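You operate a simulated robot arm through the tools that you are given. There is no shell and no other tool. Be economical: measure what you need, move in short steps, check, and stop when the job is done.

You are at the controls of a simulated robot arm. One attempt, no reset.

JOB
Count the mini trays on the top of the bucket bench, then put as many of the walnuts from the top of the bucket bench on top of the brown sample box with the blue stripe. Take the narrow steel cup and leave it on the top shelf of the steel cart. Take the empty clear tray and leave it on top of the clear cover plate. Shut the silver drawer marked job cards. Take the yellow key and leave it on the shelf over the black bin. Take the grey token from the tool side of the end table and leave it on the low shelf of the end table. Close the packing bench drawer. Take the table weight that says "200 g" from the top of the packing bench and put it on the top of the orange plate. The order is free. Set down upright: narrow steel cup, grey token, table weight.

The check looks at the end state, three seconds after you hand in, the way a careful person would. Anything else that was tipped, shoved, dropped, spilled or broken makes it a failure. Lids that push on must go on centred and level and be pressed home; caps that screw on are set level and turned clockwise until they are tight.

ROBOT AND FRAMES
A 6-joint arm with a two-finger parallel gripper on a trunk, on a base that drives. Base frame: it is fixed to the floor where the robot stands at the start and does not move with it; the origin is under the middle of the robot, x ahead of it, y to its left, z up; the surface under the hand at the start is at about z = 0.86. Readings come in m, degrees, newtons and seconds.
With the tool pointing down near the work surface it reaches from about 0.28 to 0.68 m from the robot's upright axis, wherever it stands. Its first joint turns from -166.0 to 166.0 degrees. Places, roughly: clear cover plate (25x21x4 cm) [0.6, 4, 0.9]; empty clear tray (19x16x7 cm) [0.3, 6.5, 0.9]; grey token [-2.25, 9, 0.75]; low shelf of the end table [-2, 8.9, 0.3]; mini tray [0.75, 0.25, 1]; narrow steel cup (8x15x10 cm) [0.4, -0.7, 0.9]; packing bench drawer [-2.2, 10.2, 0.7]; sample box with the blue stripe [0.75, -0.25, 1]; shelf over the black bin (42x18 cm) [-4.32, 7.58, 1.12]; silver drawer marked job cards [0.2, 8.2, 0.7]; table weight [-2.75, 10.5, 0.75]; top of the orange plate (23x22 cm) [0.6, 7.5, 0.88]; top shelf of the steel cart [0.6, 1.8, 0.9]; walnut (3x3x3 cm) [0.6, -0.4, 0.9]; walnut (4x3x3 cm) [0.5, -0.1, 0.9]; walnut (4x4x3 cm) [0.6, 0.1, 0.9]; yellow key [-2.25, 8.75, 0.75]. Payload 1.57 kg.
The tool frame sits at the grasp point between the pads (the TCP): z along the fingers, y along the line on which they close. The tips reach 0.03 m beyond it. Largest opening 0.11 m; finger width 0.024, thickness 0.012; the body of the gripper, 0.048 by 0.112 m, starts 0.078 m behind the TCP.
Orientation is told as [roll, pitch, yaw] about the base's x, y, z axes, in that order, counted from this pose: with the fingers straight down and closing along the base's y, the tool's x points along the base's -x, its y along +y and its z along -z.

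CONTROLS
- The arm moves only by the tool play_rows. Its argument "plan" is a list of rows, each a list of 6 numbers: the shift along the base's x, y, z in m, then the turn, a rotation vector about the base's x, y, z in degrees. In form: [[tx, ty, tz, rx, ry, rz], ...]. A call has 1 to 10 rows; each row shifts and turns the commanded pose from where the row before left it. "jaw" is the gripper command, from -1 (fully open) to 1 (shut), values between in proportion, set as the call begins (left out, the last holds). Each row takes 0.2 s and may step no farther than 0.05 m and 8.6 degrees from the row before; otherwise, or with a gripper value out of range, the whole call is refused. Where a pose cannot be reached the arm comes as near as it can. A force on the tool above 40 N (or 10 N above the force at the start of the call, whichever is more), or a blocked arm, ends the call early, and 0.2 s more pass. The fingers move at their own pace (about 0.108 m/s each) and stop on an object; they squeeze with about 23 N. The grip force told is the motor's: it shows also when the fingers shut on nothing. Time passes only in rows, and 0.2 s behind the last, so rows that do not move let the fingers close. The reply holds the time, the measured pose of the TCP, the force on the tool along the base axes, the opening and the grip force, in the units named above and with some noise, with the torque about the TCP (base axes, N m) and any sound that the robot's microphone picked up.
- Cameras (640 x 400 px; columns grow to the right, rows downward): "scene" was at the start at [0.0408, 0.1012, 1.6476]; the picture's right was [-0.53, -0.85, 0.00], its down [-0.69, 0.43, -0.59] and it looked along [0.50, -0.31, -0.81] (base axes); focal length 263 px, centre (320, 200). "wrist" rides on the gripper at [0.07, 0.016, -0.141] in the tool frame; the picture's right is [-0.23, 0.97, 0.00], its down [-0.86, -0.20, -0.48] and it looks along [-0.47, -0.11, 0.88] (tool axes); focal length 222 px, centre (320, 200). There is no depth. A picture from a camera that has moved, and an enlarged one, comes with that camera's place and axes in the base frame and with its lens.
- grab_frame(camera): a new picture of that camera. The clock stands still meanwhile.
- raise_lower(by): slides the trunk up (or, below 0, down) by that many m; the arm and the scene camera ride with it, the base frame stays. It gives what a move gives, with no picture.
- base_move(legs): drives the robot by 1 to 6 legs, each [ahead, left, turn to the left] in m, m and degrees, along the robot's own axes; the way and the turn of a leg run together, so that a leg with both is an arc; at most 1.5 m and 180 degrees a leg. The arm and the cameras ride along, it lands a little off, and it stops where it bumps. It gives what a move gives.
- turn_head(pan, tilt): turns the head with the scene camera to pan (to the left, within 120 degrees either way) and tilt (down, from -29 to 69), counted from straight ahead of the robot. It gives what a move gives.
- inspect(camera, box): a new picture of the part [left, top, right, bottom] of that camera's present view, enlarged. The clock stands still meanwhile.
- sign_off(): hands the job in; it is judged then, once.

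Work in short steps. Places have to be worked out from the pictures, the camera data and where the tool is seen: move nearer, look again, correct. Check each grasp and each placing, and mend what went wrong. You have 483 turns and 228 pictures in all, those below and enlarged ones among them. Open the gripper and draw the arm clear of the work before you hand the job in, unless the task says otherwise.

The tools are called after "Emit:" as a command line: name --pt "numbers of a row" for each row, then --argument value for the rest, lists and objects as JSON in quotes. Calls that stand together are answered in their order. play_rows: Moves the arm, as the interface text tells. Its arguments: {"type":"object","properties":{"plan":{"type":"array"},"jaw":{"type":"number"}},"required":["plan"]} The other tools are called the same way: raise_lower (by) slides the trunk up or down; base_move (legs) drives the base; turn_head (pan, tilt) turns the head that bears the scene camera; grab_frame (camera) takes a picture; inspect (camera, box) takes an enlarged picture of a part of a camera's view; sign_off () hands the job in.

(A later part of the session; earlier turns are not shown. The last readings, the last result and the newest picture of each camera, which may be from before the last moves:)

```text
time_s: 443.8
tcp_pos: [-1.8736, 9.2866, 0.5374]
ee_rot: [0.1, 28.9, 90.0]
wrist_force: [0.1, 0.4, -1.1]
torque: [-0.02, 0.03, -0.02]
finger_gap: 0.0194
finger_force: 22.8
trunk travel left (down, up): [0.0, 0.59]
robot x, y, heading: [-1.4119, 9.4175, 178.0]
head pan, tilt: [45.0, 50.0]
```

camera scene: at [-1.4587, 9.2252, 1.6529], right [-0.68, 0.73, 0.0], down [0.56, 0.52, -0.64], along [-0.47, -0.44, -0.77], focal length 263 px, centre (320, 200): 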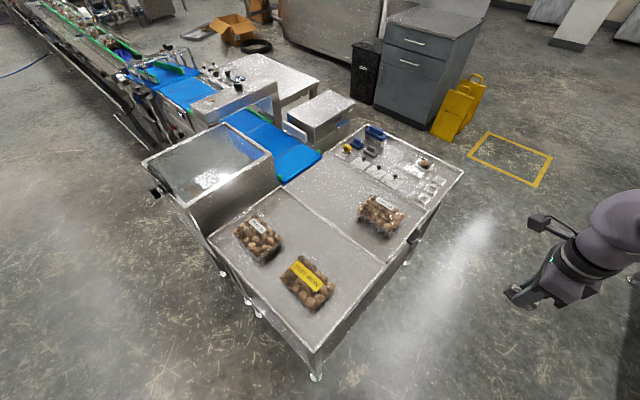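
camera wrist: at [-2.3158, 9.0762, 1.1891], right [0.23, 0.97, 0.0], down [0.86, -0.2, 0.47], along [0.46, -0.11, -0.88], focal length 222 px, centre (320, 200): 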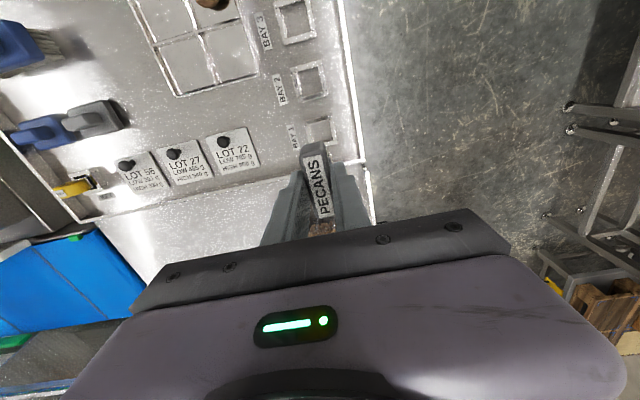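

Lowering with the tilt is free. Continue down and look at the shelf.

Emit:
play_rows --pt "0 0 -0.045 0 0 0" --pt "0 0 -0.045 0 0 0" --pt "0 0 -0.03 0 0 0" --pt "0 0 0 0 0 0"

Emit:
grab_frame --camera "wrist"

Emit:
grab_frame --camera "scene"

```text
time_s: 444.8
tcp_pos: [-1.8698, 9.2886, 0.4181]
ee_rot: [0.2, 28.9, 90.1]
wrist_force: [-0.4, -0.2, -0.8]
torque: [0.0, 0.0, -0.02]
finger_gap: 0.0192
finger_force: 22.6
trunk travel left (down, up): [0.0, 0.59]
robot x, y, heading: [-1.416, 9.4151, 178.1]
head pan, tilt: [45.0, 50.0]
```

```text
44 pictures are left
camera wrist: at [-1.8856, 9.2956, 0.5758], right [-0.97, 0.2, -0.11], down [0.2, 0.98, 0.01], along [0.11, -0.02, -0.99], focal length 222 px, centre (320, 200)
```

wrist: 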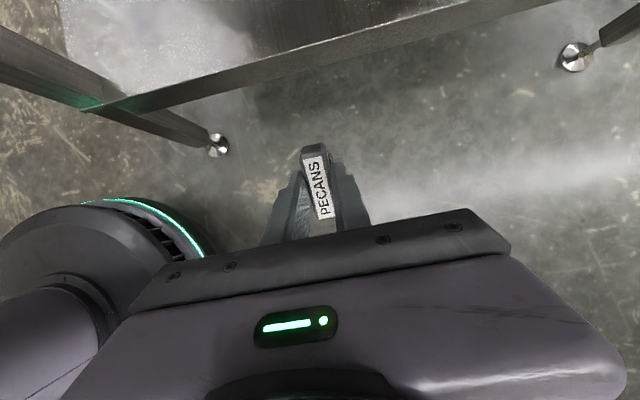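

```text
43 pictures are left
camera scene: at [-1.4587, 9.2251, 1.4029], right [-0.68, 0.73, 0.0], down [0.56, 0.52, -0.64], along [-0.47, -0.44, -0.77], focal length 263 px, centre (320, 200)
```

scene: 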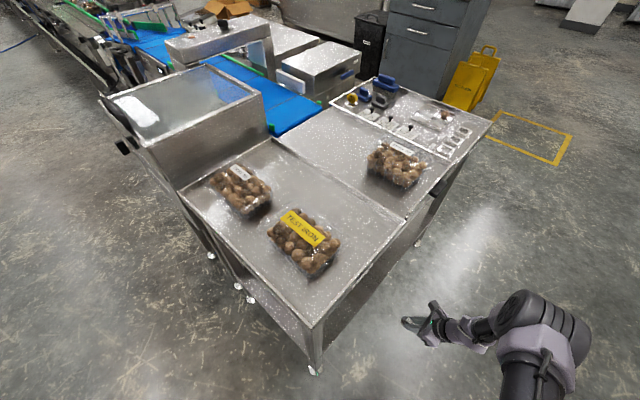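

The shelf edge shows at y≈9.11, z≈0.32. I raise slightly, move in under the table top to y≈9.08, and look.

Emit:
play_rows --pt "0 0 0.03 0 0 0" --pt "0 -0.045 0 0 0 0" --pt "0 -0.045 0 0 0 0" --pt "0 -0.045 0 0 0 0" --pt "0 -0.045 0 0 0 0" --pt "0 -0.03 0 0 0 0" --pt "0 0 0 0 0 0"

Emit:
grab_frame --camera "wrist"

```text
time_s: 446.4
tcp_pos: [-1.8734, 9.0781, 0.4496]
ee_rot: [0.2, 28.8, 90.0]
wrist_force: [-0.2, 0.2, -0.9]
torque: [-0.02, 0.02, -0.02]
finger_gap: 0.019
finger_force: 22.9
trunk travel left (down, up): [0.0, 0.59]
robot x, y, heading: [-1.4179, 9.4177, 178.0]
head pan, tilt: [45.0, 50.0]
```

```text
42 pictures are left
camera wrist: at [-1.8894, 9.0849, 0.607], right [-0.97, 0.2, -0.11], down [0.2, 0.98, 0.01], along [0.11, -0.02, -0.99], focal length 222 px, centre (320, 200)
```

wrist: 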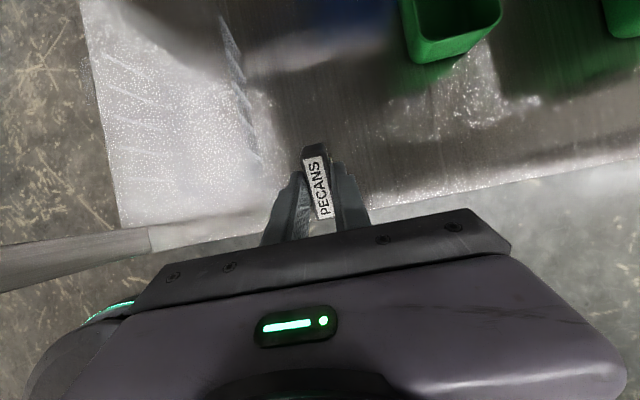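

Shelf surface is clear beneath. Move 2 cm further in and lower to contact.

Emit:
play_rows --pt "0 -0.02 0 0 0 0" --pt "0 0 -0.03 0 0 0" --pt "0 0 -0.015 0 0 0" --pt "0 0 -0.008 0 0 0" --pt "0 0 -0.006 0 0 0" --pt "0 0 -0.006 0 0 0" --pt "0 0 -0.006 0 0 0"

Emit:
inspect --camera "wrist" --box '[200, 80, 440, 240]'

```text
time_s: 448.0
tcp_pos: [-1.8764, 9.0581, 0.3764]
ee_rot: [0.2, 28.9, 90.0]
wrist_force: [0.0, -0.1, -0.4]
torque: [0.04, -0.01, 0.01]
finger_gap: 0.0192
finger_force: 22.7
trunk travel left (down, up): [0.0, 0.59]
robot x, y, heading: [-1.4175, 9.4162, 177.7]
head pan, tilt: [45.0, 50.0]
```

```text
2.50 times, centred on (320, 160) of wrist
camera zoom: at [-1.8908, 9.0647, 0.534], right [-0.97, 0.2, -0.11], down [0.2, 0.98, 0.01], along [0.11, -0.02, -0.99], focal length 555 px, centre (320, 300)
```

zoom: 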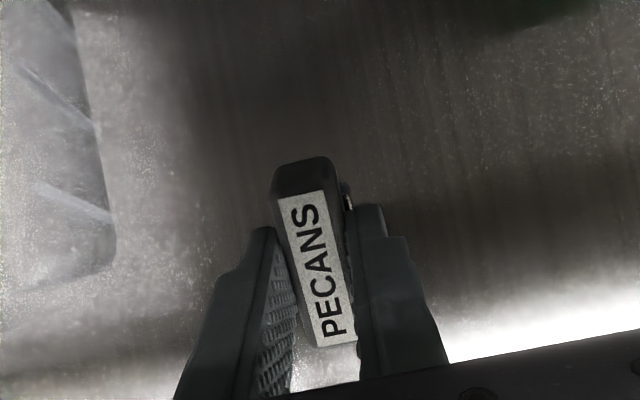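

No contact yet; continue in 4 mm steps.

Emit:
play_rows --pt "0 0 -0.005 0 0 0" --pt "0 0 -0.004 0 0 0" --pt "0 0 -0.004 0 0 0" --pt "0 0 -0.004 0 0 0" --pt "0 0 -0.004 0 0 0" --pt "0 0 -0.004 0 0 0"

```text
time_s: 449.4
tcp_pos: [-1.8743, 9.0582, 0.3579]
ee_rot: [0.4, 29.1, 90.0]
wrist_force: [-6.0, -2.4, 19.6]
torque: [-0.42, 0.17, -0.1]
finger_gap: 0.0193
finger_force: 23.2
out of reach, approached as far as the arm can: row 6
trunk travel left (down, up): [0.0, 0.59]
robot x, y, heading: [-1.4195, 9.4155, 178.0]
head pan, tilt: [45.0, 50.0]
```

Contact (20 N) of the token's corner on the shelf (z≈0.30). I ease 2 mm and un-tilt about that corner in small steps to bring the token near upright.

Emit:
play_rows --pt "0 0 0.003 0 0 0" --pt "0 -0.005 0 5 0 0" --pt "0 -0.005 0 5 0 0" --pt "0 -0.005 -0.001 5 0 0" --pt "0 -0.005 -0.001 4 0 0" --pt "0 0 0 0 0 0"

Emit:
inspect --camera "wrist" --box '[200, 80, 440, 240]'

```text
time_s: 450.8
tcp_pos: [-1.8702, 9.0557, 0.3655]
ee_rot: [0.2, 13.9, 90.0]
wrist_force: [0.4, -0.7, -1.1]
torque: [-0.03, -0.02, 0.02]
finger_gap: 0.0192
finger_force: 23.6
out of reach, approached as far as the arm can: row 4, 5
trunk travel left (down, up): [0.0, 0.59]
robot x, y, heading: [-1.4174, 9.4192, 177.9]
head pan, tilt: [45.0, 50.0]
```

```text
2.50 times, centred on (320, 160) of wrist
camera zoom: at [-1.8864, 9.0219, 0.5182], right [-0.97, 0.22, -0.05], down [0.2, 0.94, 0.26], along [0.11, 0.24, -0.96], focal length 555 px, centre (320, 300)
```

zoom: 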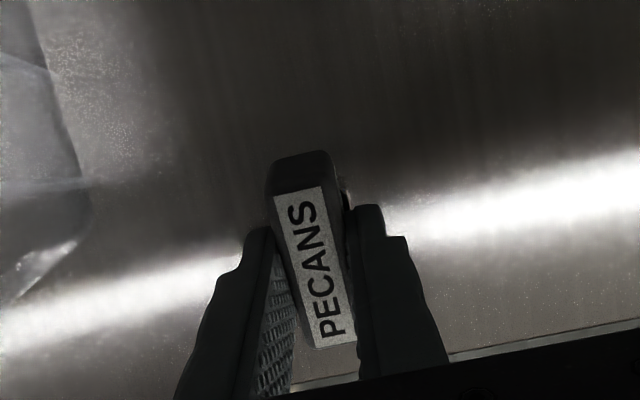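

Tilt now 14°. Lower the last ~9 mm to contact.

Emit:
play_rows --pt "0 0 -0.004 0 0 0" --pt "0 0 -0.003 0 0 0" --pt "0 0 -0.003 0 0 0" --pt "0 0 0 0 0 0"

```text
time_s: 451.8
tcp_pos: [-1.8683, 9.059, 0.3601]
ee_rot: [0.5, 14.0, 90.0]
wrist_force: [-3.3, -1.9, 10.6]
torque: [-0.09, 0.07, -0.01]
finger_gap: 0.019
finger_force: 22.7
out of reach, approached as far as the arm can: row 2
trunk travel left (down, up): [0.0, 0.59]
robot x, y, heading: [-1.4152, 9.4219, 177.9]
head pan, tilt: [45.0, 50.0]
```

10 N contact at 14° tilt. I press slightly to help it rotate flat in the pads, then release.

Emit:
play_rows --pt "0 0 -0.003 0 0 0" --pt "0 0 -0.003 0 0 0" --pt "0 0 0 0 0 0"

Emit:
inspect --camera "wrist" --box '[200, 80, 440, 240]'

```text
time_s: 452.6
tcp_pos: [-1.8648, 9.061, 0.3578]
ee_rot: [0.4, 13.9, 89.9]
wrist_force: [-9.9, -0.7, 26.4]
torque: [-0.15, 0.23, -0.05]
finger_gap: 0.0191
finger_force: 22.6
out of reach, approached as far as the arm can: row 1
trunk travel left (down, up): [0.0, 0.59]
robot x, y, heading: [-1.4164, 9.4206, 177.7]
head pan, tilt: [45.0, 50.0]
```

```text
2.50 times, centred on (320, 160) of wrist
camera zoom: at [-1.8797, 9.0262, 0.5112], right [-0.97, 0.22, -0.05], down [0.2, 0.95, 0.26], along [0.1, 0.24, -0.97], focal length 555 px, centre (320, 300)
```

zoom: 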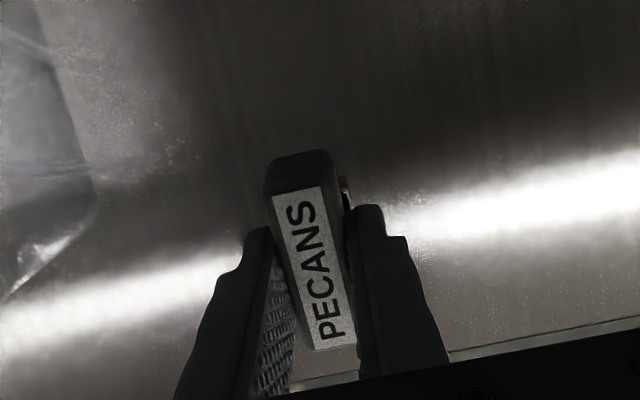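

Relieve the stored force, then open gently.

Emit:
play_rows --pt "0 0 0.004 0 0 0" --pt "0 0 0 0 0 0"

Emit:
play_rows --pt "0 0 0 0 0 0" --pt "0 0 0 0 0 0" --pt "0 0 0 0 0 0" --jaw 0.3

Emit:
inspect --camera "wrist" --box '[200, 80, 440, 240]'

```text
time_s: 453.2
tcp_pos: [-1.8656, 9.0601, 0.358]
ee_rot: [0.2, 13.7, 90.0]
wrist_force: [1.1, -0.8, 7.9]
torque: [-0.06, -0.06, -0.01]
finger_gap: 0.019
finger_force: 23.3
trunk travel left (down, up): [0.0, 0.59]
robot x, y, heading: [-1.4141, 9.4203, 178.4]
head pan, tilt: [45.0, 50.0]
```

```text
time_s: 454.0
tcp_pos: [-1.8661, 9.0596, 0.3581]
ee_rot: [0.2, 13.9, 90.0]
wrist_force: [1.1, 0.5, 0.1]
torque: [-0.02, -0.01, 0.01]
finger_gap: 0.0386
finger_force: 0.2
trunk travel left (down, up): [0.0, 0.59]
robot x, y, heading: [-1.4182, 9.4189, 177.8]
head pan, tilt: [45.0, 50.0]
```

```text
2.50 times, centred on (320, 160) of wrist
camera zoom: at [-1.8811, 9.0254, 0.5119], right [-0.97, 0.22, -0.05], down [0.2, 0.94, 0.26], along [0.11, 0.24, -0.96], focal length 555 px, centre (320, 300)
```

zoom: 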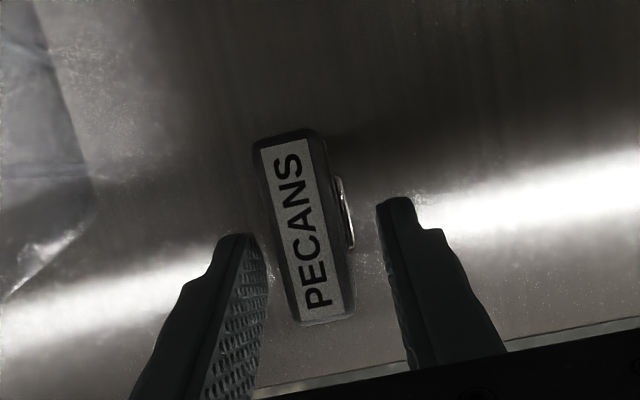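

Token stands upright on the low shelf. Withdraw along the finger axis, then out into the aisle.

Emit:
play_rows --pt "0 0.008 0.03 0 0 0" --pt "0 0.01 0.04 0 0 0" --pt "0 0.03 0.02 -5 0 0" --pt "0 0.045 0 -5 0 0" --pt "0 0.045 0 0 0 0" --pt "0 0.045 0 0 0 0" --pt "0 0.045 0.01 0 0 0" --pt "0 0 0.04 0 0 0" --pt "0 0 0.04 0 0 0" --pt "0 0 0 0 0 0"

Emit:
grab_frame --camera "wrist"

```text
time_s: 456.2
tcp_pos: [-1.8672, 9.2881, 0.542]
ee_rot: [0.2, 23.9, 90.0]
wrist_force: [0.1, 0.2, -0.6]
torque: [0.0, 0.05, 0.01]
finger_gap: 0.0384
finger_force: 0.1
trunk travel left (down, up): [0.0, 0.59]
robot x, y, heading: [-1.4163, 9.4167, 178.1]
head pan, tilt: [45.0, 50.0]
```

```text
37 pictures are left
camera wrist: at [-1.8829, 9.2809, 0.7003], right [-0.97, 0.21, -0.09], down [0.2, 0.98, 0.09], along [0.11, 0.07, -0.99], focal length 222 px, centre (320, 200)
```

wrist: 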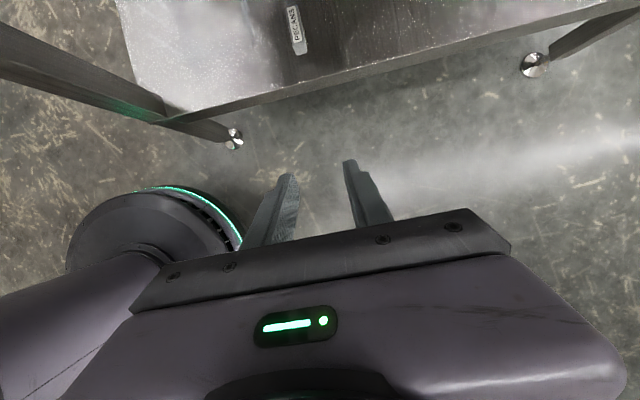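

Token confirmed upright. Raise everything, un-tilt, and drive to the west end for the yellow key (≈[-2.27,8.63]).

Emit:
raise_lower --by 0.25

Emit:
play_rows --pt "0 0.02 0.045 0 0 0" --pt "0 0.02 0.045 0 0 0" --pt "0 0.02 0.045 0 0 0" --pt "0 0.02 0.045 6 0 0" --pt "0 0 0.045 6 0 0" --pt "0 0 0.045 6 0 0" --pt "0 0 0.02 5.5 0 0" --pt "0 0 0 0 0 0"

Emit:
base_move --legs '[[1.45, 0.03, 0], [0, 0, -178], [0, -0.65, 0]]'

Emit:
turn_head --pan -5 --tilt 50

Emit:
grab_frame --camera "scene"

```text
time_s: 458.8
tcp_pos: [-1.868, 9.2871, 0.7924]
ee_rot: [0.2, 23.8, 90.1]
wrist_force: [-0.4, -0.1, -0.4]
torque: [0.01, 0.02, 0.01]
finger_gap: 0.0385
finger_force: 0.1
trunk travel left (down, up): [-0.25, 0.34]
robot x, y, heading: [-1.4143, 9.4175, 177.8]
head pan, tilt: [45.0, 50.0]
```

```text
time_s: 460.6
tcp_pos: [-1.876, 9.3668, 1.0912]
ee_rot: [-0.3, 2.1, 90.1]
wrist_force: [0.4, 0.3, 1.1]
torque: [0.0, 0.05, -0.01]
finger_gap: 0.0383
finger_force: 0.1
out of reach, approached as far as the arm can: row 7
trunk travel left (down, up): [-0.25, 0.34]
robot x, y, heading: [-1.4153, 9.4196, 178.1]
head pan, tilt: [45.0, 50.0]
```

```text
time_s: 478.2
tcp_pos: [-2.3964, 8.8442, 1.0902]
ee_rot: [-0.5, 2.1, -88.9]
wrist_force: [0.0, -0.8, -0.2]
torque: [0.04, -0.04, 0.01]
finger_gap: 0.0386
finger_force: 0.0
trunk travel left (down, up): [-0.25, 0.34]
robot x, y, heading: [-2.8551, 8.7844, -1.1]
head pan, tilt: [45.0, 50.0]
```

```text
time_s: 479.4
tcp_pos: [-2.3969, 8.8441, 1.0899]
ee_rot: [-0.5, 2.0, -89.0]
wrist_force: [1.0, 0.1, -0.2]
torque: [-0.03, 0.01, 0.0]
finger_gap: 0.0384
finger_force: 0.0
trunk travel left (down, up): [-0.25, 0.34]
robot x, y, heading: [-2.8568, 8.7841, -1.1]
head pan, tilt: [-5.0, 50.0]
```

```text
36 pictures are left
camera scene: at [-2.7976, 8.917, 1.6529], right [-0.1, -0.99, 0.0], down [-0.76, 0.08, -0.64], along [0.64, -0.07, -0.77], focal length 263 px, centre (320, 200)
```

scene: 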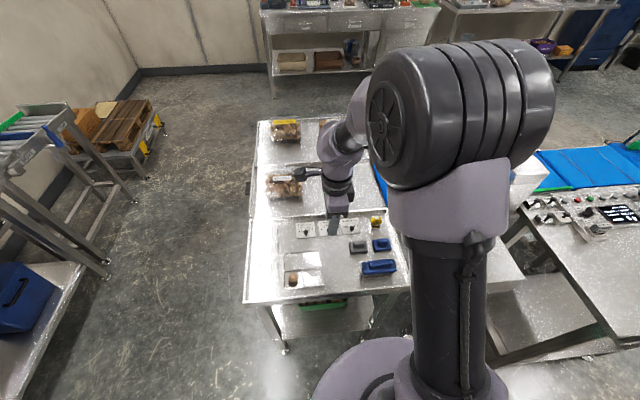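

Emit:
inspect --camera "scene" --box '[320, 195, 420, 285]'

Emit:
grab_frame --camera "wrist"

```text
4.44 times, centred on (370, 240) of scene
camera zoom: at [-2.7976, 8.917, 1.6529], right [-0.1, -0.99, 0.0], down [-0.76, 0.08, -0.64], along [0.64, -0.07, -0.77], focal length 1168 px, centre (98, 22)
```

zoom: 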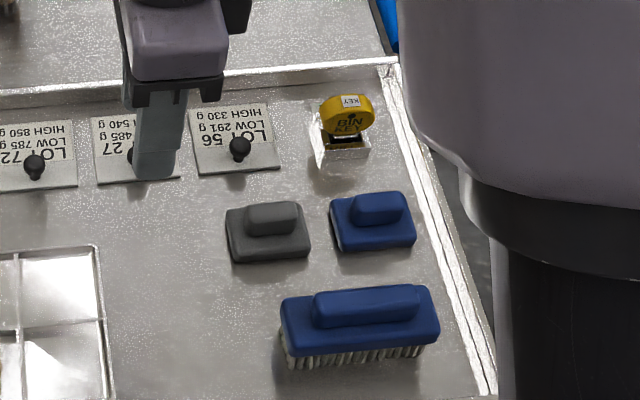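

```text
34 pictures are left
camera wrist: at [-2.3796, 8.9089, 1.2339], right [0.98, -0.21, -0.02], down [-0.18, -0.88, 0.45], along [-0.11, -0.44, -0.89], focal length 222 px, centre (320, 200)
```

wrist: 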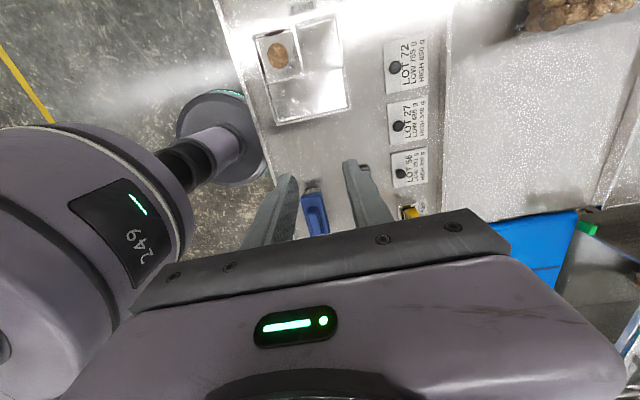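

The key's yellow bow stands in a steel holder at ≈[-2.278,8.656], thin along x. I hover over it with the fingers closing along x.

Emit:
play_rows --pt "0.024 -0.038 0 -2 0 0" --pt "0.024 -0.038 0 0 0 0" --pt "0.024 -0.038 -0.01 0 0 0" --pt "0.024 -0.038 -0.015 0 0 0" --pt "0.024 -0.037 -0.015 0 0 0" --pt "0 0 -0.02 0 0 0" --pt "0 0 0 0 0 0" --jaw -0.1

Emit:
inspect --camera "wrist" --box '[220, 60, 420, 220]'

```text
time_s: 481.0
tcp_pos: [-2.2725, 8.6536, 1.0334]
ee_rot: [-0.6, 0.1, -89.0]
wrist_force: [-0.4, 0.2, 0.1]
torque: [-0.02, 0.0, 0.02]
finger_gap: 0.0607
finger_force: 0.1
out of reach, approached as far as the arm can: row 1
trunk travel left (down, up): [-0.25, 0.34]
robot x, y, heading: [-2.8584, 8.7853, -1.4]
head pan, tilt: [-5.0, 50.0]
```

```text
2.50 times, centred on (320, 140) of wrist
camera zoom: at [-2.255, 8.7236, 1.1752], right [0.98, -0.21, -0.01], down [-0.18, -0.86, 0.48], along [-0.11, -0.47, -0.88], focal length 555 px, centre (320, 350)
```

zoom: 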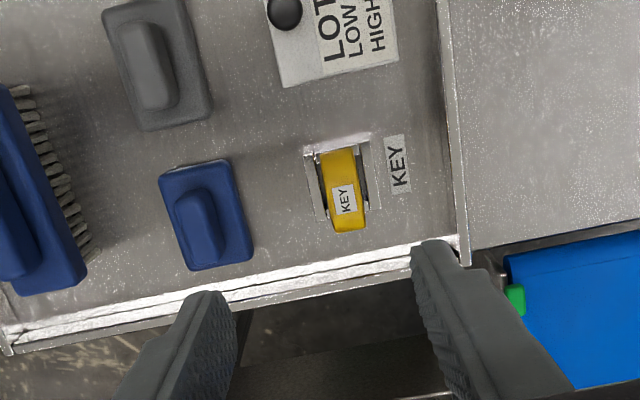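

Key bow centre ≈[-2.260,8.660], ~20 mm thick. Adjust and descend.

Emit:
play_rows --pt "0.012 0.006 -0.03 0 0 0" --pt "0 0 -0.04 0 0 0" --pt "0 0 -0.03 0 0 0" --pt "0 0 0 0 0 0"

Emit:
inspect --camera "wrist" --box '[220, 60, 420, 220]'

```text
time_s: 482.0
tcp_pos: [-2.2567, 8.6601, 0.9396]
ee_rot: [-0.6, 0.9, -89.0]
wrist_force: [-0.6, -1.1, -0.6]
torque: [-0.02, -0.02, 0.0]
finger_gap: 0.0607
finger_force: 0.1
out of reach, approached as far as the arm can: row 3
trunk travel left (down, up): [-0.25, 0.34]
robot x, y, heading: [-2.8578, 8.7821, -1.2]
head pan, tilt: [-5.0, 50.0]
```

```text
2.50 times, centred on (320, 140) of wrist
camera zoom: at [-2.2387, 8.7279, 1.0814], right [0.98, -0.21, -0.01], down [-0.18, -0.87, 0.47], along [-0.11, -0.45, -0.88], focal length 555 px, centre (320, 350)
```

zoom: 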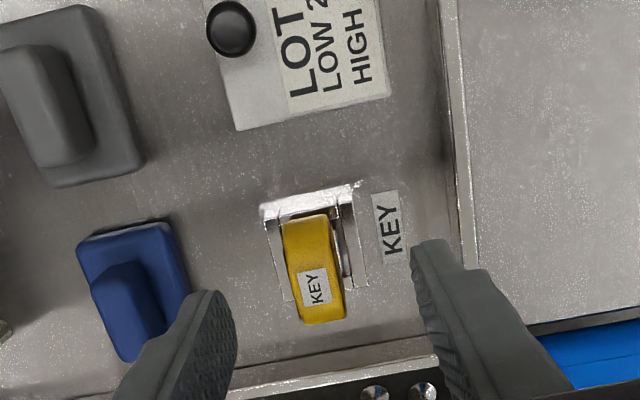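

A minimum-radius limit nears, so I back the base 5 cm (hand raised first), re-extend, narrow the jaw a bit, and descend.

Emit:
play_rows --pt "0 0 0.04 0 -0.5 0" --pt "0 0 0.03 0 0 0" --jaw 0.1

Emit:
base_move --legs '[[-0.05, 0, 0]]'

```text
time_s: 482.6
tcp_pos: [-2.255, 8.6611, 1.0066]
ee_rot: [0.0, 0.0, -89.2]
wrist_force: [-0.5, -0.1, 0.4]
torque: [0.03, 0.0, 0.01]
finger_gap: 0.0498
finger_force: 0.1
trunk travel left (down, up): [-0.25, 0.34]
robot x, y, heading: [-2.8523, 8.7862, -1.2]
head pan, tilt: [-5.0, 50.0]
```

```text
time_s: 483.6
tcp_pos: [-2.3047, 8.6613, 1.008]
ee_rot: [0.1, 0.0, -89.0]
wrist_force: [0.5, -0.3, -0.7]
torque: [-0.02, -0.03, -0.01]
finger_gap: 0.0493
finger_force: 0.1
trunk travel left (down, up): [-0.25, 0.34]
robot x, y, heading: [-2.9058, 8.7829, -1.0]
head pan, tilt: [-5.0, 50.0]
```

Emit:
play_rows --pt "0.046 0.003 0 0 0 0" --pt "0 0 -0.04 0 0 0" --pt "0 0 -0.03 0 0 0" --pt "0 0 -0.02 0 0 0" --pt "0 0 -0.015 0 0 0" --pt "0 0 0 0 0 0"

Emit:
inspect --camera "wrist" --box '[220, 60, 420, 220]'

```text
time_s: 484.9
tcp_pos: [-2.2578, 8.665, 0.899]
ee_rot: [-0.1, 0.1, -89.0]
wrist_force: [0.5, -0.2, 0.0]
torque: [0.01, -0.01, 0.02]
finger_gap: 0.0496
finger_force: 0.0
trunk travel left (down, up): [-0.25, 0.34]
robot x, y, heading: [-2.9027, 8.7866, -1.3]
head pan, tilt: [-5.0, 50.0]
```

```text
2.50 times, centred on (320, 140) of wrist
camera zoom: at [-2.243, 8.7353, 1.0413], right [0.98, -0.21, 0.0], down [-0.19, -0.86, 0.48], along [-0.1, -0.47, -0.88], focal length 555 px, centre (320, 350)
```

zoom: 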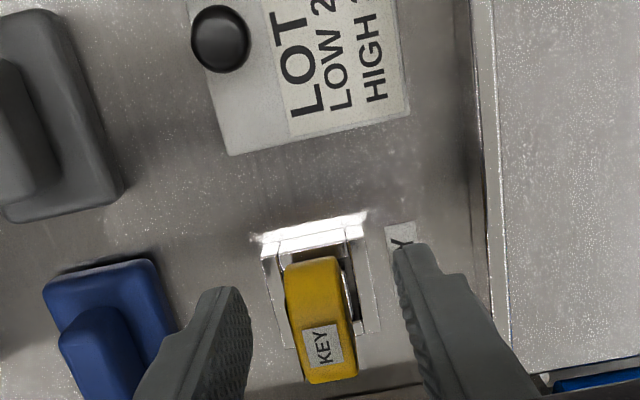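

Bow centred between the pads. Close and check grip.

Emit:
play_rows --pt "0 0 -0.003 0 0 0" --pt "0 0 0 0 0 0" --pt "0 0 0 0 0 0" --pt "0 0 0 0 0 0" --jaw 1

Emit:
play_rows --pt "0 0 0.01 0 0 0" --pt "0 0 0.02 0 0 0" --pt "0 0 0.04 0 0 0" --pt "0 0 0.045 0 0 0" --pt "0 0 0.045 0 0 0" --pt "0 0 0 0 0 0"

Emit:
grab_frame --camera "wrist"

```text
time_s: 485.9
tcp_pos: [-2.2571, 8.6639, 0.899]
ee_rot: [0.1, 0.0, -89.2]
wrist_force: [1.4, 0.3, 2.4]
torque: [-0.03, -0.04, 0.02]
finger_gap: 0.0174
finger_force: 22.9
trunk travel left (down, up): [-0.25, 0.34]
robot x, y, heading: [-2.9094, 8.7858, -1.4]
head pan, tilt: [-5.0, 50.0]
```

```text
time_s: 487.4
tcp_pos: [-2.2591, 8.6649, 1.0553]
ee_rot: [-0.1, 0.0, -89.1]
wrist_force: [-0.9, 0.1, -0.8]
torque: [0.02, -0.01, 0.02]
finger_gap: 0.0171
finger_force: 22.9
trunk travel left (down, up): [-0.25, 0.34]
robot x, y, heading: [-2.9089, 8.7872, -1.3]
head pan, tilt: [-5.0, 50.0]
```

```text
30 pictures are left
camera wrist: at [-2.2436, 8.7348, 1.1968], right [0.98, -0.21, 0.0], down [-0.19, -0.86, 0.48], along [-0.1, -0.47, -0.88], focal length 222 px, centre (320, 200)
```

wrist: 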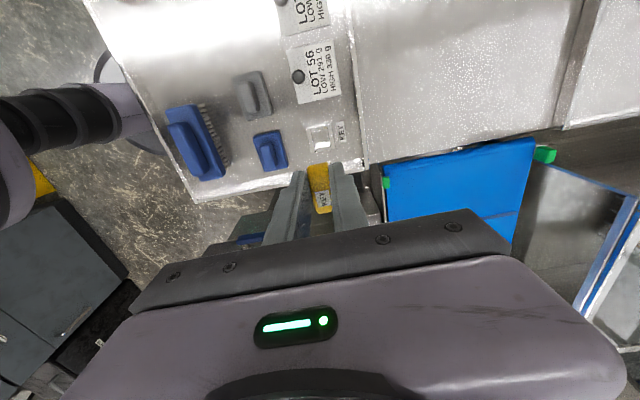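

Key is out of its holder. Raise and tuck the hand, then drive to the corridor facing the shelf over the black bin.

Emit:
play_rows --pt "0 0 0.045 0 0 0" --pt "0 0 0.045 0 0 0" --pt "-0.03 0.02 0.035 0 0 0" --pt "-0.04 0.02 0.02 0 0 0" --pt "-0.03 0.02 0 0 0 0" --pt "0 0 0 0 0 0"

Emit:
base_move --legs '[[-0.37, 0, 0], [0, 0, 90], [0, 0, 90]]'

Emit:
turn_head --pan 40 --tilt 35

Emit:
grab_frame --camera "scene"

```text
refused: row 3 steps farther than a row can; nothing moved
```

```text
time_s: 497.3
tcp_pos: [-3.9254, 8.9599, 1.0546]
ee_rot: [-0.1, 0.1, 87.0]
wrist_force: [-0.5, 0.1, -0.6]
torque: [0.01, 0.0, -0.01]
finger_gap: 0.0172
finger_force: 22.7
trunk travel left (down, up): [-0.25, 0.34]
robot x, y, heading: [-3.2871, 8.796, 174.7]
head pan, tilt: [-5.0, 50.0]
```

```text
time_s: 498.4
tcp_pos: [-3.9258, 8.9586, 1.0545]
ee_rot: [0.0, 0.0, 87.0]
wrist_force: [0.9, -0.2, -0.2]
torque: [-0.02, 0.01, -0.01]
finger_gap: 0.0174
finger_force: 22.7
trunk travel left (down, up): [-0.25, 0.34]
robot x, y, heading: [-3.2884, 8.7928, 175.1]
head pan, tilt: [40.0, 35.0]
```

```text
29 pictures are left
camera scene: at [-3.3543, 8.6022, 1.6746], right [-0.57, 0.82, 0.0], down [0.47, 0.33, -0.82], along [-0.67, -0.47, -0.57], focal length 263 px, centre (320, 200)
```

scene: 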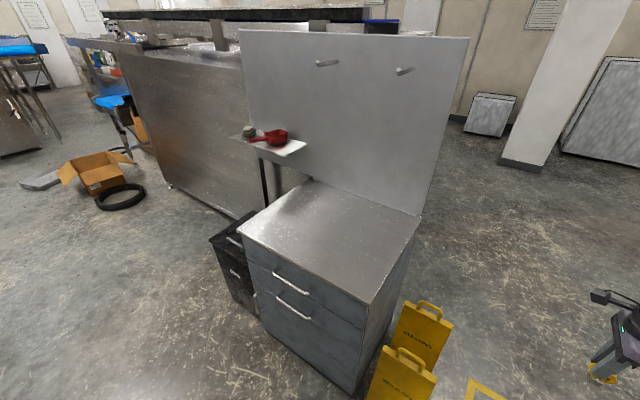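

I zoom in on the shelf to see free space.

Emit:
inspect --camera "scene" --box '[220, 110, 330, 180]'

```text
5.71 times, centred on (275, 145) of scene
camera zoom: at [-3.3543, 8.6022, 1.6746], right [-0.57, 0.82, 0.0], down [0.47, 0.33, -0.82], along [-0.67, -0.47, -0.57], focal length 1501 px, centre (577, 514)
```

zoom: 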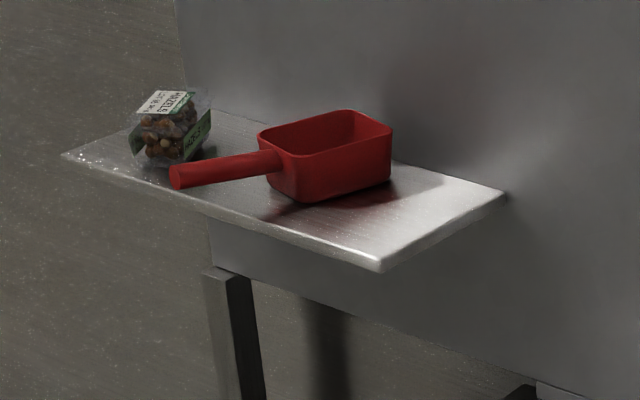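

Free spot: right end of the shelf, around [-4.265,7.735] (shelf x -4.39..-4.21, y 7.375..7.80, z≈1.12). Raise the hand and drive there.

Emit:
play_rows --pt "0 0 0.045 0 0 0" --pt "0 0 0.045 0 0 0" --pt "0 0 0.045 0 0 0" --pt "0 0 0.045 0 0 0" --pt "0 0 0.03 0 0 0" --pt "0 0 0 0 0 0"

Emit:
base_move --legs '[[0, 0, 5], [0, 1.17, 0], [0.18, 0, 0]]'

Emit:
turn_head --pan 0 --tilt 40

Emit:
grab_frame --camera "scene"

```text
time_s: 499.8
tcp_pos: [-3.9124, 8.9649, 1.2601]
ee_rot: [0.1, 0.1, 86.8]
wrist_force: [-0.9, -0.2, -0.6]
torque: [0.0, -0.04, 0.02]
finger_gap: 0.0172
finger_force: 23.7
out of reach, approached as far as the arm can: row 5
trunk travel left (down, up): [-0.25, 0.34]
robot x, y, heading: [-3.2911, 8.7943, 174.9]
head pan, tilt: [40.0, 35.0]
```

```text
time_s: 507.4
tcp_pos: [-4.1075, 7.7263, 1.259]
ee_rot: [0.1, -0.1, 92.1]
wrist_force: [0.3, 0.4, -1.2]
torque: [-0.01, -0.04, 0.0]
finger_gap: 0.0171
finger_force: 22.8
trunk travel left (down, up): [-0.25, 0.34]
robot x, y, heading: [-3.4704, 7.6151, -179.8]
head pan, tilt: [40.0, 35.0]
```

```text
time_s: 508.4
tcp_pos: [-4.1059, 7.728, 1.2597]
ee_rot: [0.1, 0.0, 92.1]
wrist_force: [0.2, -0.6, -0.3]
torque: [-0.02, 0.05, -0.05]
finger_gap: 0.0173
finger_force: 22.7
trunk travel left (down, up): [-0.25, 0.34]
robot x, y, heading: [-3.4741, 7.6154, -180.1]
head pan, tilt: [0.0, 40.0]
```

```text
27 pictures are left
camera scene: at [-3.5353, 7.4732, 1.6671], right [0.0, 1.0, 0.0], down [0.64, 0.0, -0.77], along [-0.77, 0.0, -0.64], focal length 263 px, centre (320, 200)
```

scene: 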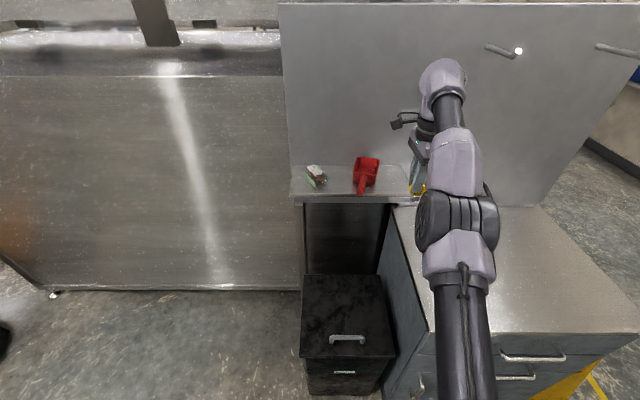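

I tilt the hand left ~64° here, in front of the shelf, then check.

Emit:
play_rows --pt "0 0 0 -8 0 0" --pt "0 0 0 -8 0 0" --pt "0 0 0 -8 0 0" --pt "0 0 0 -8 0 0" --pt "0 0 0 -8 0 0" --pt "0 0 0 -8 0 0" --pt "0 0 0 -8 0 0" --pt "0 0 0 -8 0 0" --pt "0 0 0 0 0 0"

Emit:
inspect --camera "scene" --box '[280, 60, 520, 240]'

```text
time_s: 510.4
tcp_pos: [-4.0601, 7.7462, 1.2024]
ee_rot: [4.4, 64.0, 94.7]
wrist_force: [-0.2, 0.3, -0.4]
torque: [0.04, 0.01, 0.0]
finger_gap: 0.0172
finger_force: 23.0
out of reach, approached as far as the arm can: row 1, 2, 3, 4, 5, 6, 7, 8
trunk travel left (down, up): [-0.25, 0.34]
robot x, y, heading: [-3.4667, 7.611, -180.1]
head pan, tilt: [0.0, 40.0]
```

```text
2.22 times, centred on (400, 150) of scene
camera zoom: at [-3.5353, 7.4731, 1.6671], right [0.0, 1.0, 0.0], down [0.64, 0.0, -0.77], along [-0.77, 0.0, -0.64], focal length 584 px, centre (142, 311)
```

zoom: 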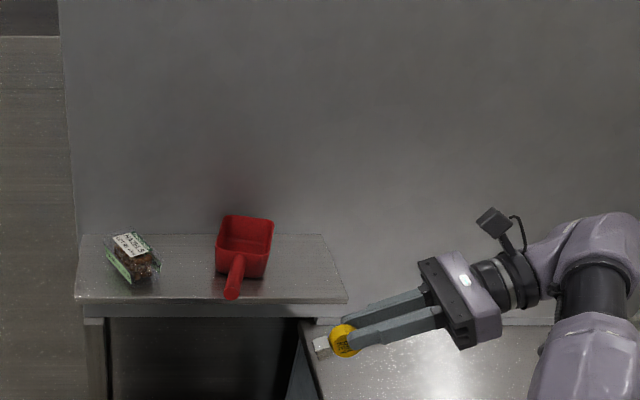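

Base clearance to the bin/cabinet limits reach from here. The floor south of the bin is open, so I'll approach the shelf from there: drive left, turn to face +y, and move west.

Emit:
base_move --legs '[[0, 0.85, 0], [0, 0, -90], [0, 0.5, 0]]'

Emit:
turn_head --pan 5 --tilt 45

Emit:
grab_frame --camera "scene"

```text
time_s: 521.4
tcp_pos: [-3.8069, 7.3449, 1.2024]
ee_rot: [4.4, 64.0, 4.1]
wrist_force: [0.2, 0.4, -0.1]
torque: [-0.01, 0.0, 0.01]
finger_gap: 0.0171
finger_force: 22.9
trunk travel left (down, up): [-0.25, 0.34]
robot x, y, heading: [-3.9447, 6.7516, 89.4]
head pan, tilt: [0.0, 40.0]
```

```text
time_s: 522.0
tcp_pos: [-3.8062, 7.3444, 1.2019]
ee_rot: [4.5, 64.0, 4.0]
wrist_force: [0.0, -0.3, -0.2]
torque: [0.0, 0.01, -0.02]
finger_gap: 0.0169
finger_force: 22.7
trunk travel left (down, up): [-0.25, 0.34]
robot x, y, heading: [-3.9427, 6.7516, 89.4]
head pan, tilt: [5.0, 45.0]
```

```text
25 pictures are left
camera scene: at [-4.0937, 6.8183, 1.6598], right [1.0, 0.08, 0.0], down [0.05, -0.7, -0.71], along [-0.05, 0.71, -0.71], focal length 263 px, centre (320, 200)
```

scene: 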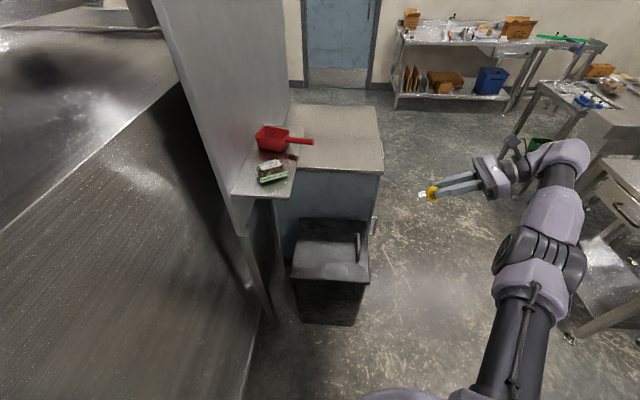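

Good view from the south: bin south face y≈7.44, machine face x≈-4.48. I inch to about (-4.13,7.08).

Emit:
base_move --legs '[[0.33, 0, 0.6], [0, 0.19, 0]]'

Emit:
turn_head --pan 0 --tilt 50

Emit:
grab_frame --camera "scene"

```text
time_s: 525.4
tcp_pos: [-4.0015, 7.6817, 1.2017]
ee_rot: [4.4, 63.9, 4.7]
wrist_force: [-0.7, -0.3, -0.6]
torque: [0.0, -0.01, 0.0]
finger_gap: 0.017
finger_force: 23.7
trunk travel left (down, up): [-0.25, 0.34]
robot x, y, heading: [-4.1335, 7.0897, 89.7]
head pan, tilt: [5.0, 45.0]
```

```text
time_s: 526.1
tcp_pos: [-4.0008, 7.6818, 1.204]
ee_rot: [4.3, 64.0, 4.6]
wrist_force: [0.1, -0.1, -0.9]
torque: [0.02, 0.01, 0.03]
finger_gap: 0.017
finger_force: 22.9
trunk travel left (down, up): [-0.25, 0.34]
robot x, y, heading: [-4.1328, 7.0929, 90.1]
head pan, tilt: [0.0, 50.0]
```

```text
24 pictures are left
camera scene: at [-4.2754, 7.1472, 1.6529], right [1.0, 0.0, 0.0], down [0.0, -0.77, -0.64], along [0.0, 0.64, -0.77], focal length 263 px, centre (320, 200)
```

scene: 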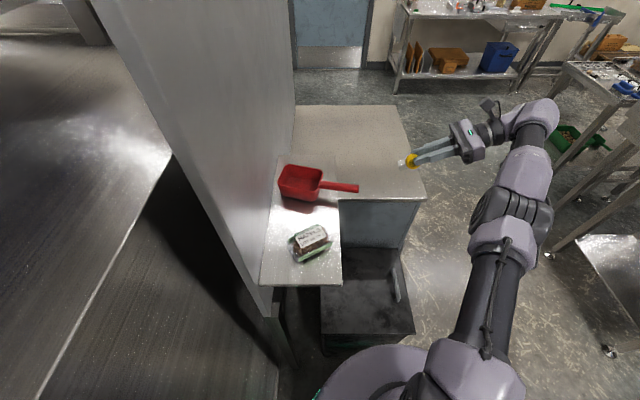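

Zoom on the shelf to choose the best free area.

Emit:
inspect --camera "scene" --box '[240, 140, 440, 300]'

```text
2.50 times, centred on (340, 220) of scene
camera zoom: at [-4.2754, 7.1472, 1.6529], right [1.0, 0.0, 0.0], down [0.0, -0.77, -0.64], along [0.0, 0.64, -0.77], focal length 657 px, centre (270, 150)
```

zoom: 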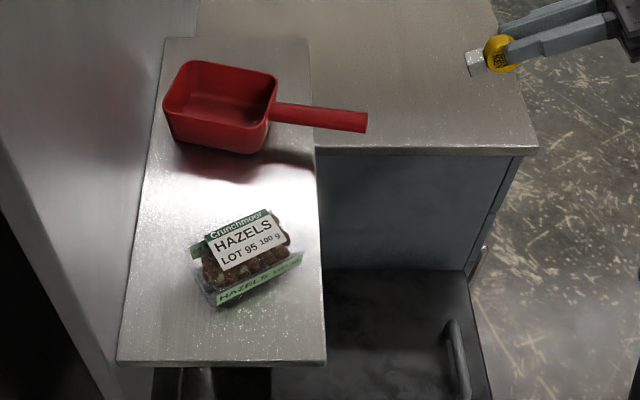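

Behind the scoop there's a 12×17 cm free area; target ≈[-4.29,7.728]. Move in from the front side at z 1.20.

Emit:
play_rows --pt "0 0.045 0 0 0 0" --pt "-0.04 0.001 0 0 0 0" --pt "-0.045 0 0 0 0 0" --pt "-0.045 0 0 0 0 0" --pt "-0.045 0 0 0 0 0" --pt "-0.045 0 0 0 0 0" --pt "0 0 0 0 0 0"

Emit:
inspect --camera "scene" --box '[240, 120, 440, 280]'

```text
time_s: 527.7
tcp_pos: [-4.0762, 7.7031, 1.2701]
ee_rot: [2.8, 64.1, 4.7]
wrist_force: [-0.5, 0.5, -0.3]
torque: [-0.02, 0.01, -0.01]
finger_gap: 0.0172
finger_force: 23.1
out of reach, approached as far as the arm can: row 1, 2, 3, 4, 5, 6
trunk travel left (down, up): [-0.25, 0.34]
robot x, y, heading: [-4.1328, 7.0885, 90.2]
head pan, tilt: [0.0, 50.0]
```

```text
2.50 times, centred on (340, 200) of scene
camera zoom: at [-4.2752, 7.1473, 1.6529], right [1.0, 0.0, 0.0], down [0.0, -0.77, -0.64], along [0.0, 0.64, -0.77], focal length 657 px, centre (270, 200)
```

zoom: 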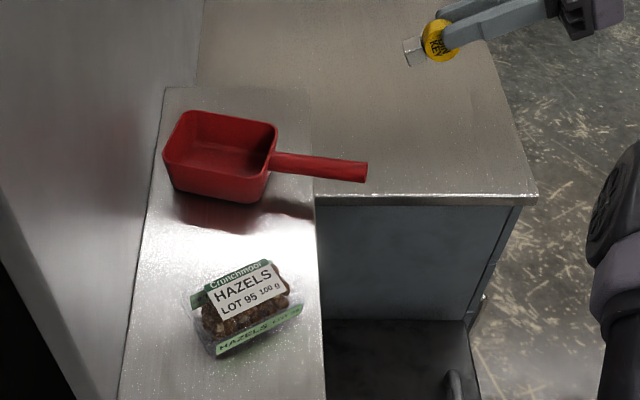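

A joint limit blocks this tilt at that azimuth. I reduce the tilt to ~40° and try again.

Emit:
play_rows --pt "0 0 0 0 -8 0" --pt "0 0 0 0 -8 0" --pt "0 0 0 0 -8 0" --pt "-0.04 0.01 0 0 0 0" --pt "-0.045 0.01 0 0 0 0" --pt "-0.045 0 0 0 0 0" --pt "-0.04 0 0 0 0 0" --pt "-0.03 0 0 0 0 0" --pt "0 0 0 0 0 0"

```text
time_s: 529.7
tcp_pos: [-4.1727, 7.6898, 1.3808]
ee_rot: [1.0, 39.9, 2.8]
wrist_force: [-1.1, -0.4, -0.3]
torque: [-0.01, -0.02, -0.03]
finger_gap: 0.0169
finger_force: 23.2
out of reach, approached as far as the arm can: row 1, 2, 3, 4, 5, 6, 7, 8
trunk travel left (down, up): [-0.25, 0.34]
robot x, y, heading: [-4.1354, 7.0904, 90.0]
head pan, tilt: [0.0, 50.0]
```

The arm is only happy when the hand is higher relative to the trunk — so I use the trunk: continue left at this height, then lower with the trunk.

Emit:
play_rows --pt "-0.04 0.01 0 0 0 0" --pt "-0.04 0.01 0 0 0 0" --pt "-0.04 0.01 0 0 0 0" --pt "0 0 0 0 0 0"

Emit:
grab_frame --camera "scene"

```text
time_s: 530.7
tcp_pos: [-4.2799, 7.711, 1.3747]
ee_rot: [2.2, 40.0, 2.8]
wrist_force: [-0.7, -1.5, -0.4]
torque: [0.01, 0.01, -0.01]
finger_gap: 0.017
finger_force: 22.8
out of reach, approached as far as the arm can: row 3
trunk travel left (down, up): [-0.25, 0.34]
robot x, y, heading: [-4.1335, 7.0921, 90.0]
head pan, tilt: [0.0, 50.0]
```

```text
21 pictures are left
camera scene: at [-4.2754, 7.1466, 1.6529], right [1.0, 0.0, 0.0], down [0.0, -0.77, -0.64], along [0.0, 0.64, -0.77], focal length 263 px, centre (320, 200)
```

scene: 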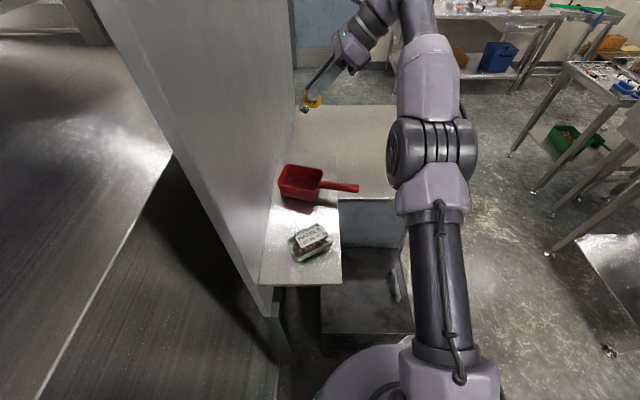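

Positioned over the free area at height. Lower the trunk 0.14 m and check.

Emit:
raise_lower --by -0.14

Emit:
play_rows --pt "0 0.012 0 0 0 0" --pt "0 0 0 0 0 0"

Emit:
inspect --camera "scene" --box '[240, 60, 440, 240]'

Emit:
grab_frame --camera "wrist"

```text
time_s: 532.3
tcp_pos: [-4.2816, 7.7128, 1.2335]
ee_rot: [2.0, 40.0, 2.7]
wrist_force: [-0.6, 0.2, -0.9]
torque: [-0.02, -0.01, 0.01]
finger_gap: 0.0171
finger_force: 22.5
trunk travel left (down, up): [-0.11, 0.48]
robot x, y, heading: [-4.1345, 7.0918, 90.0]
head pan, tilt: [0.0, 50.0]
```

```text
time_s: 532.9
tcp_pos: [-4.2802, 7.7124, 1.2336]
ee_rot: [2.0, 40.0, 2.7]
wrist_force: [0.2, -0.5, 0.3]
torque: [-0.03, 0.0, 0.01]
finger_gap: 0.0171
finger_force: 22.6
out of reach, approached as far as the arm can: row 1
trunk travel left (down, up): [-0.11, 0.48]
robot x, y, heading: [-4.1334, 7.089, 90.1]
head pan, tilt: [0.0, 50.0]
```

```text
2.22 times, centred on (340, 150) of scene
camera zoom: at [-4.2755, 7.1472, 1.5129], right [1.0, 0.0, 0.0], down [0.0, -0.77, -0.64], along [0.0, 0.64, -0.77], focal length 584 px, centre (276, 311)
```

zoom: 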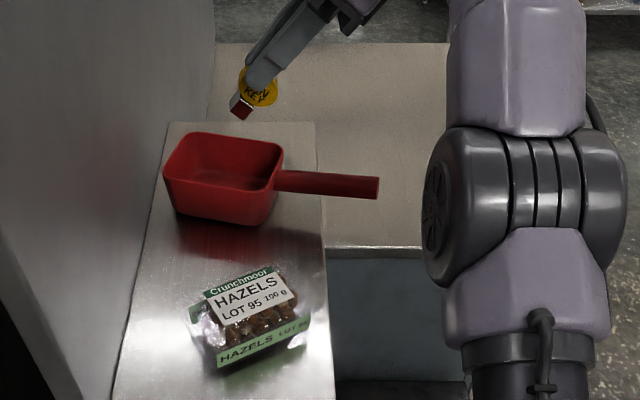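

```text
19 pictures are left
camera wrist: at [-4.2428, 7.7252, 1.3872], right [0.15, 0.98, -0.12], down [0.97, -0.17, -0.19], along [-0.2, -0.09, -0.97], focal length 222 px, centre (320, 200)
```

wrist: 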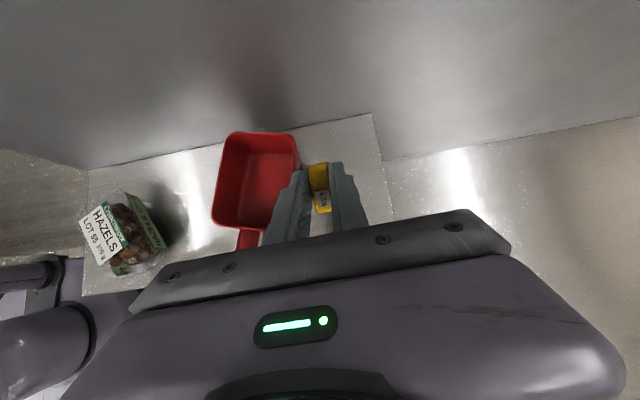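

The left finger would graze the scoop rim when lowered, so I try shifting +y 3 cm with a bit less tilt.

Emit:
play_rows --pt "0 0.01 0.01 0 -7 0" --pt "0 0.01 0 0 -7 0" --pt "0 0.01 0 0 0 0" --pt "0 0 0 0 0 0"

```text
time_s: 533.9
tcp_pos: [-4.2565, 7.7062, 1.2133]
ee_rot: [1.3, 26.1, 2.3]
wrist_force: [-0.1, -0.1, -0.1]
torque: [-0.04, -0.02, -0.02]
finger_gap: 0.0171
finger_force: 23.0
out of reach, approached as far as the arm can: row 1, 2
trunk travel left (down, up): [-0.11, 0.48]
robot x, y, heading: [-4.1336, 7.0903, 89.8]
head pan, tilt: [0.0, 50.0]
```

Emit:
play_rows --pt "0 0.012 0 0 0 0" --pt "0 0.012 0 0 0 0" --pt "0 0.01 0 0 0 0" --pt "0 0 0 0 0 0"

```text
time_s: 534.9
tcp_pos: [-4.2566, 7.7063, 1.2131]
ee_rot: [1.3, 26.1, 2.4]
wrist_force: [-0.7, 0.4, -0.1]
torque: [0.0, 0.02, 0.03]
finger_gap: 0.0172
finger_force: 23.1
out of reach, approached as far as the arm can: row 1, 2, 3
trunk travel left (down, up): [-0.11, 0.48]
robot x, y, heading: [-4.1338, 7.0894, 90.1]
head pan, tilt: [0.0, 50.0]
```

Reach-limited at this relative height. I raise the trunk 0.1 and bring the arm down correspondingly, then push +y.

Emit:
raise_lower --by 0.1

Emit:
play_rows --pt "0 0.005 -0.035 0 0 0" --pt "0 0.005 -0.035 0 0 0" --pt "0 0.01 -0.02 0 0 0" --pt "0 0.01 0 0 0 0" --pt "-0.01 0.005 0 0 0 0" --pt "0 0 0 0 0 0"

```text
time_s: 536.3
tcp_pos: [-4.2573, 7.7062, 1.312]
ee_rot: [1.3, 26.1, 2.2]
wrist_force: [0.3, -0.7, -0.3]
torque: [-0.01, 0.0, -0.02]
finger_gap: 0.017
finger_force: 22.9
trunk travel left (down, up): [-0.21, 0.38]
robot x, y, heading: [-4.1368, 7.0908, 89.9]
head pan, tilt: [0.0, 50.0]
```

```text
time_s: 537.7
tcp_pos: [-4.2662, 7.7419, 1.2246]
ee_rot: [1.4, 26.1, 2.3]
wrist_force: [-0.6, 0.1, 0.1]
torque: [-0.03, -0.01, 0.02]
finger_gap: 0.0172
finger_force: 23.6
trunk travel left (down, up): [-0.21, 0.38]
robot x, y, heading: [-4.136, 7.0881, 90.0]
head pan, tilt: [0.0, 50.0]
```

That works. Now restore some tilt (to ~42°) and lower partway.

Emit:
play_rows --pt "0 0 0 0 8 0" --pt "0 0 0 0 8 0" --pt "0 0 -0.02 0 0 0" --pt "0 0 0 0 0 0"

Emit:
grab_frame --camera "wrist"

```text
time_s: 538.7
tcp_pos: [-4.2663, 7.7403, 1.2032]
ee_rot: [2.1, 42.2, 2.8]
wrist_force: [-0.9, 0.0, -1.2]
torque: [0.02, 0.0, -0.01]
finger_gap: 0.0173
finger_force: 22.9
trunk travel left (down, up): [-0.21, 0.38]
robot x, y, heading: [-4.1348, 7.0867, 90.2]
head pan, tilt: [0.0, 50.0]
```

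```text
18 pictures are left
camera wrist: at [-4.223, 7.7527, 1.3552], right [0.15, 0.98, -0.13], down [0.96, -0.17, -0.22], along [-0.24, -0.09, -0.97], focal length 222 px, centre (320, 200)
```

wrist: 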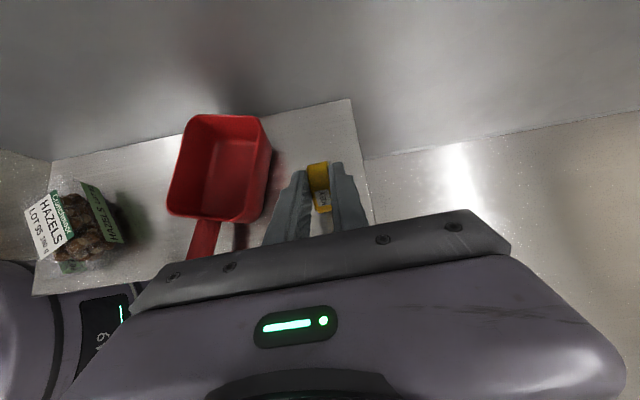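

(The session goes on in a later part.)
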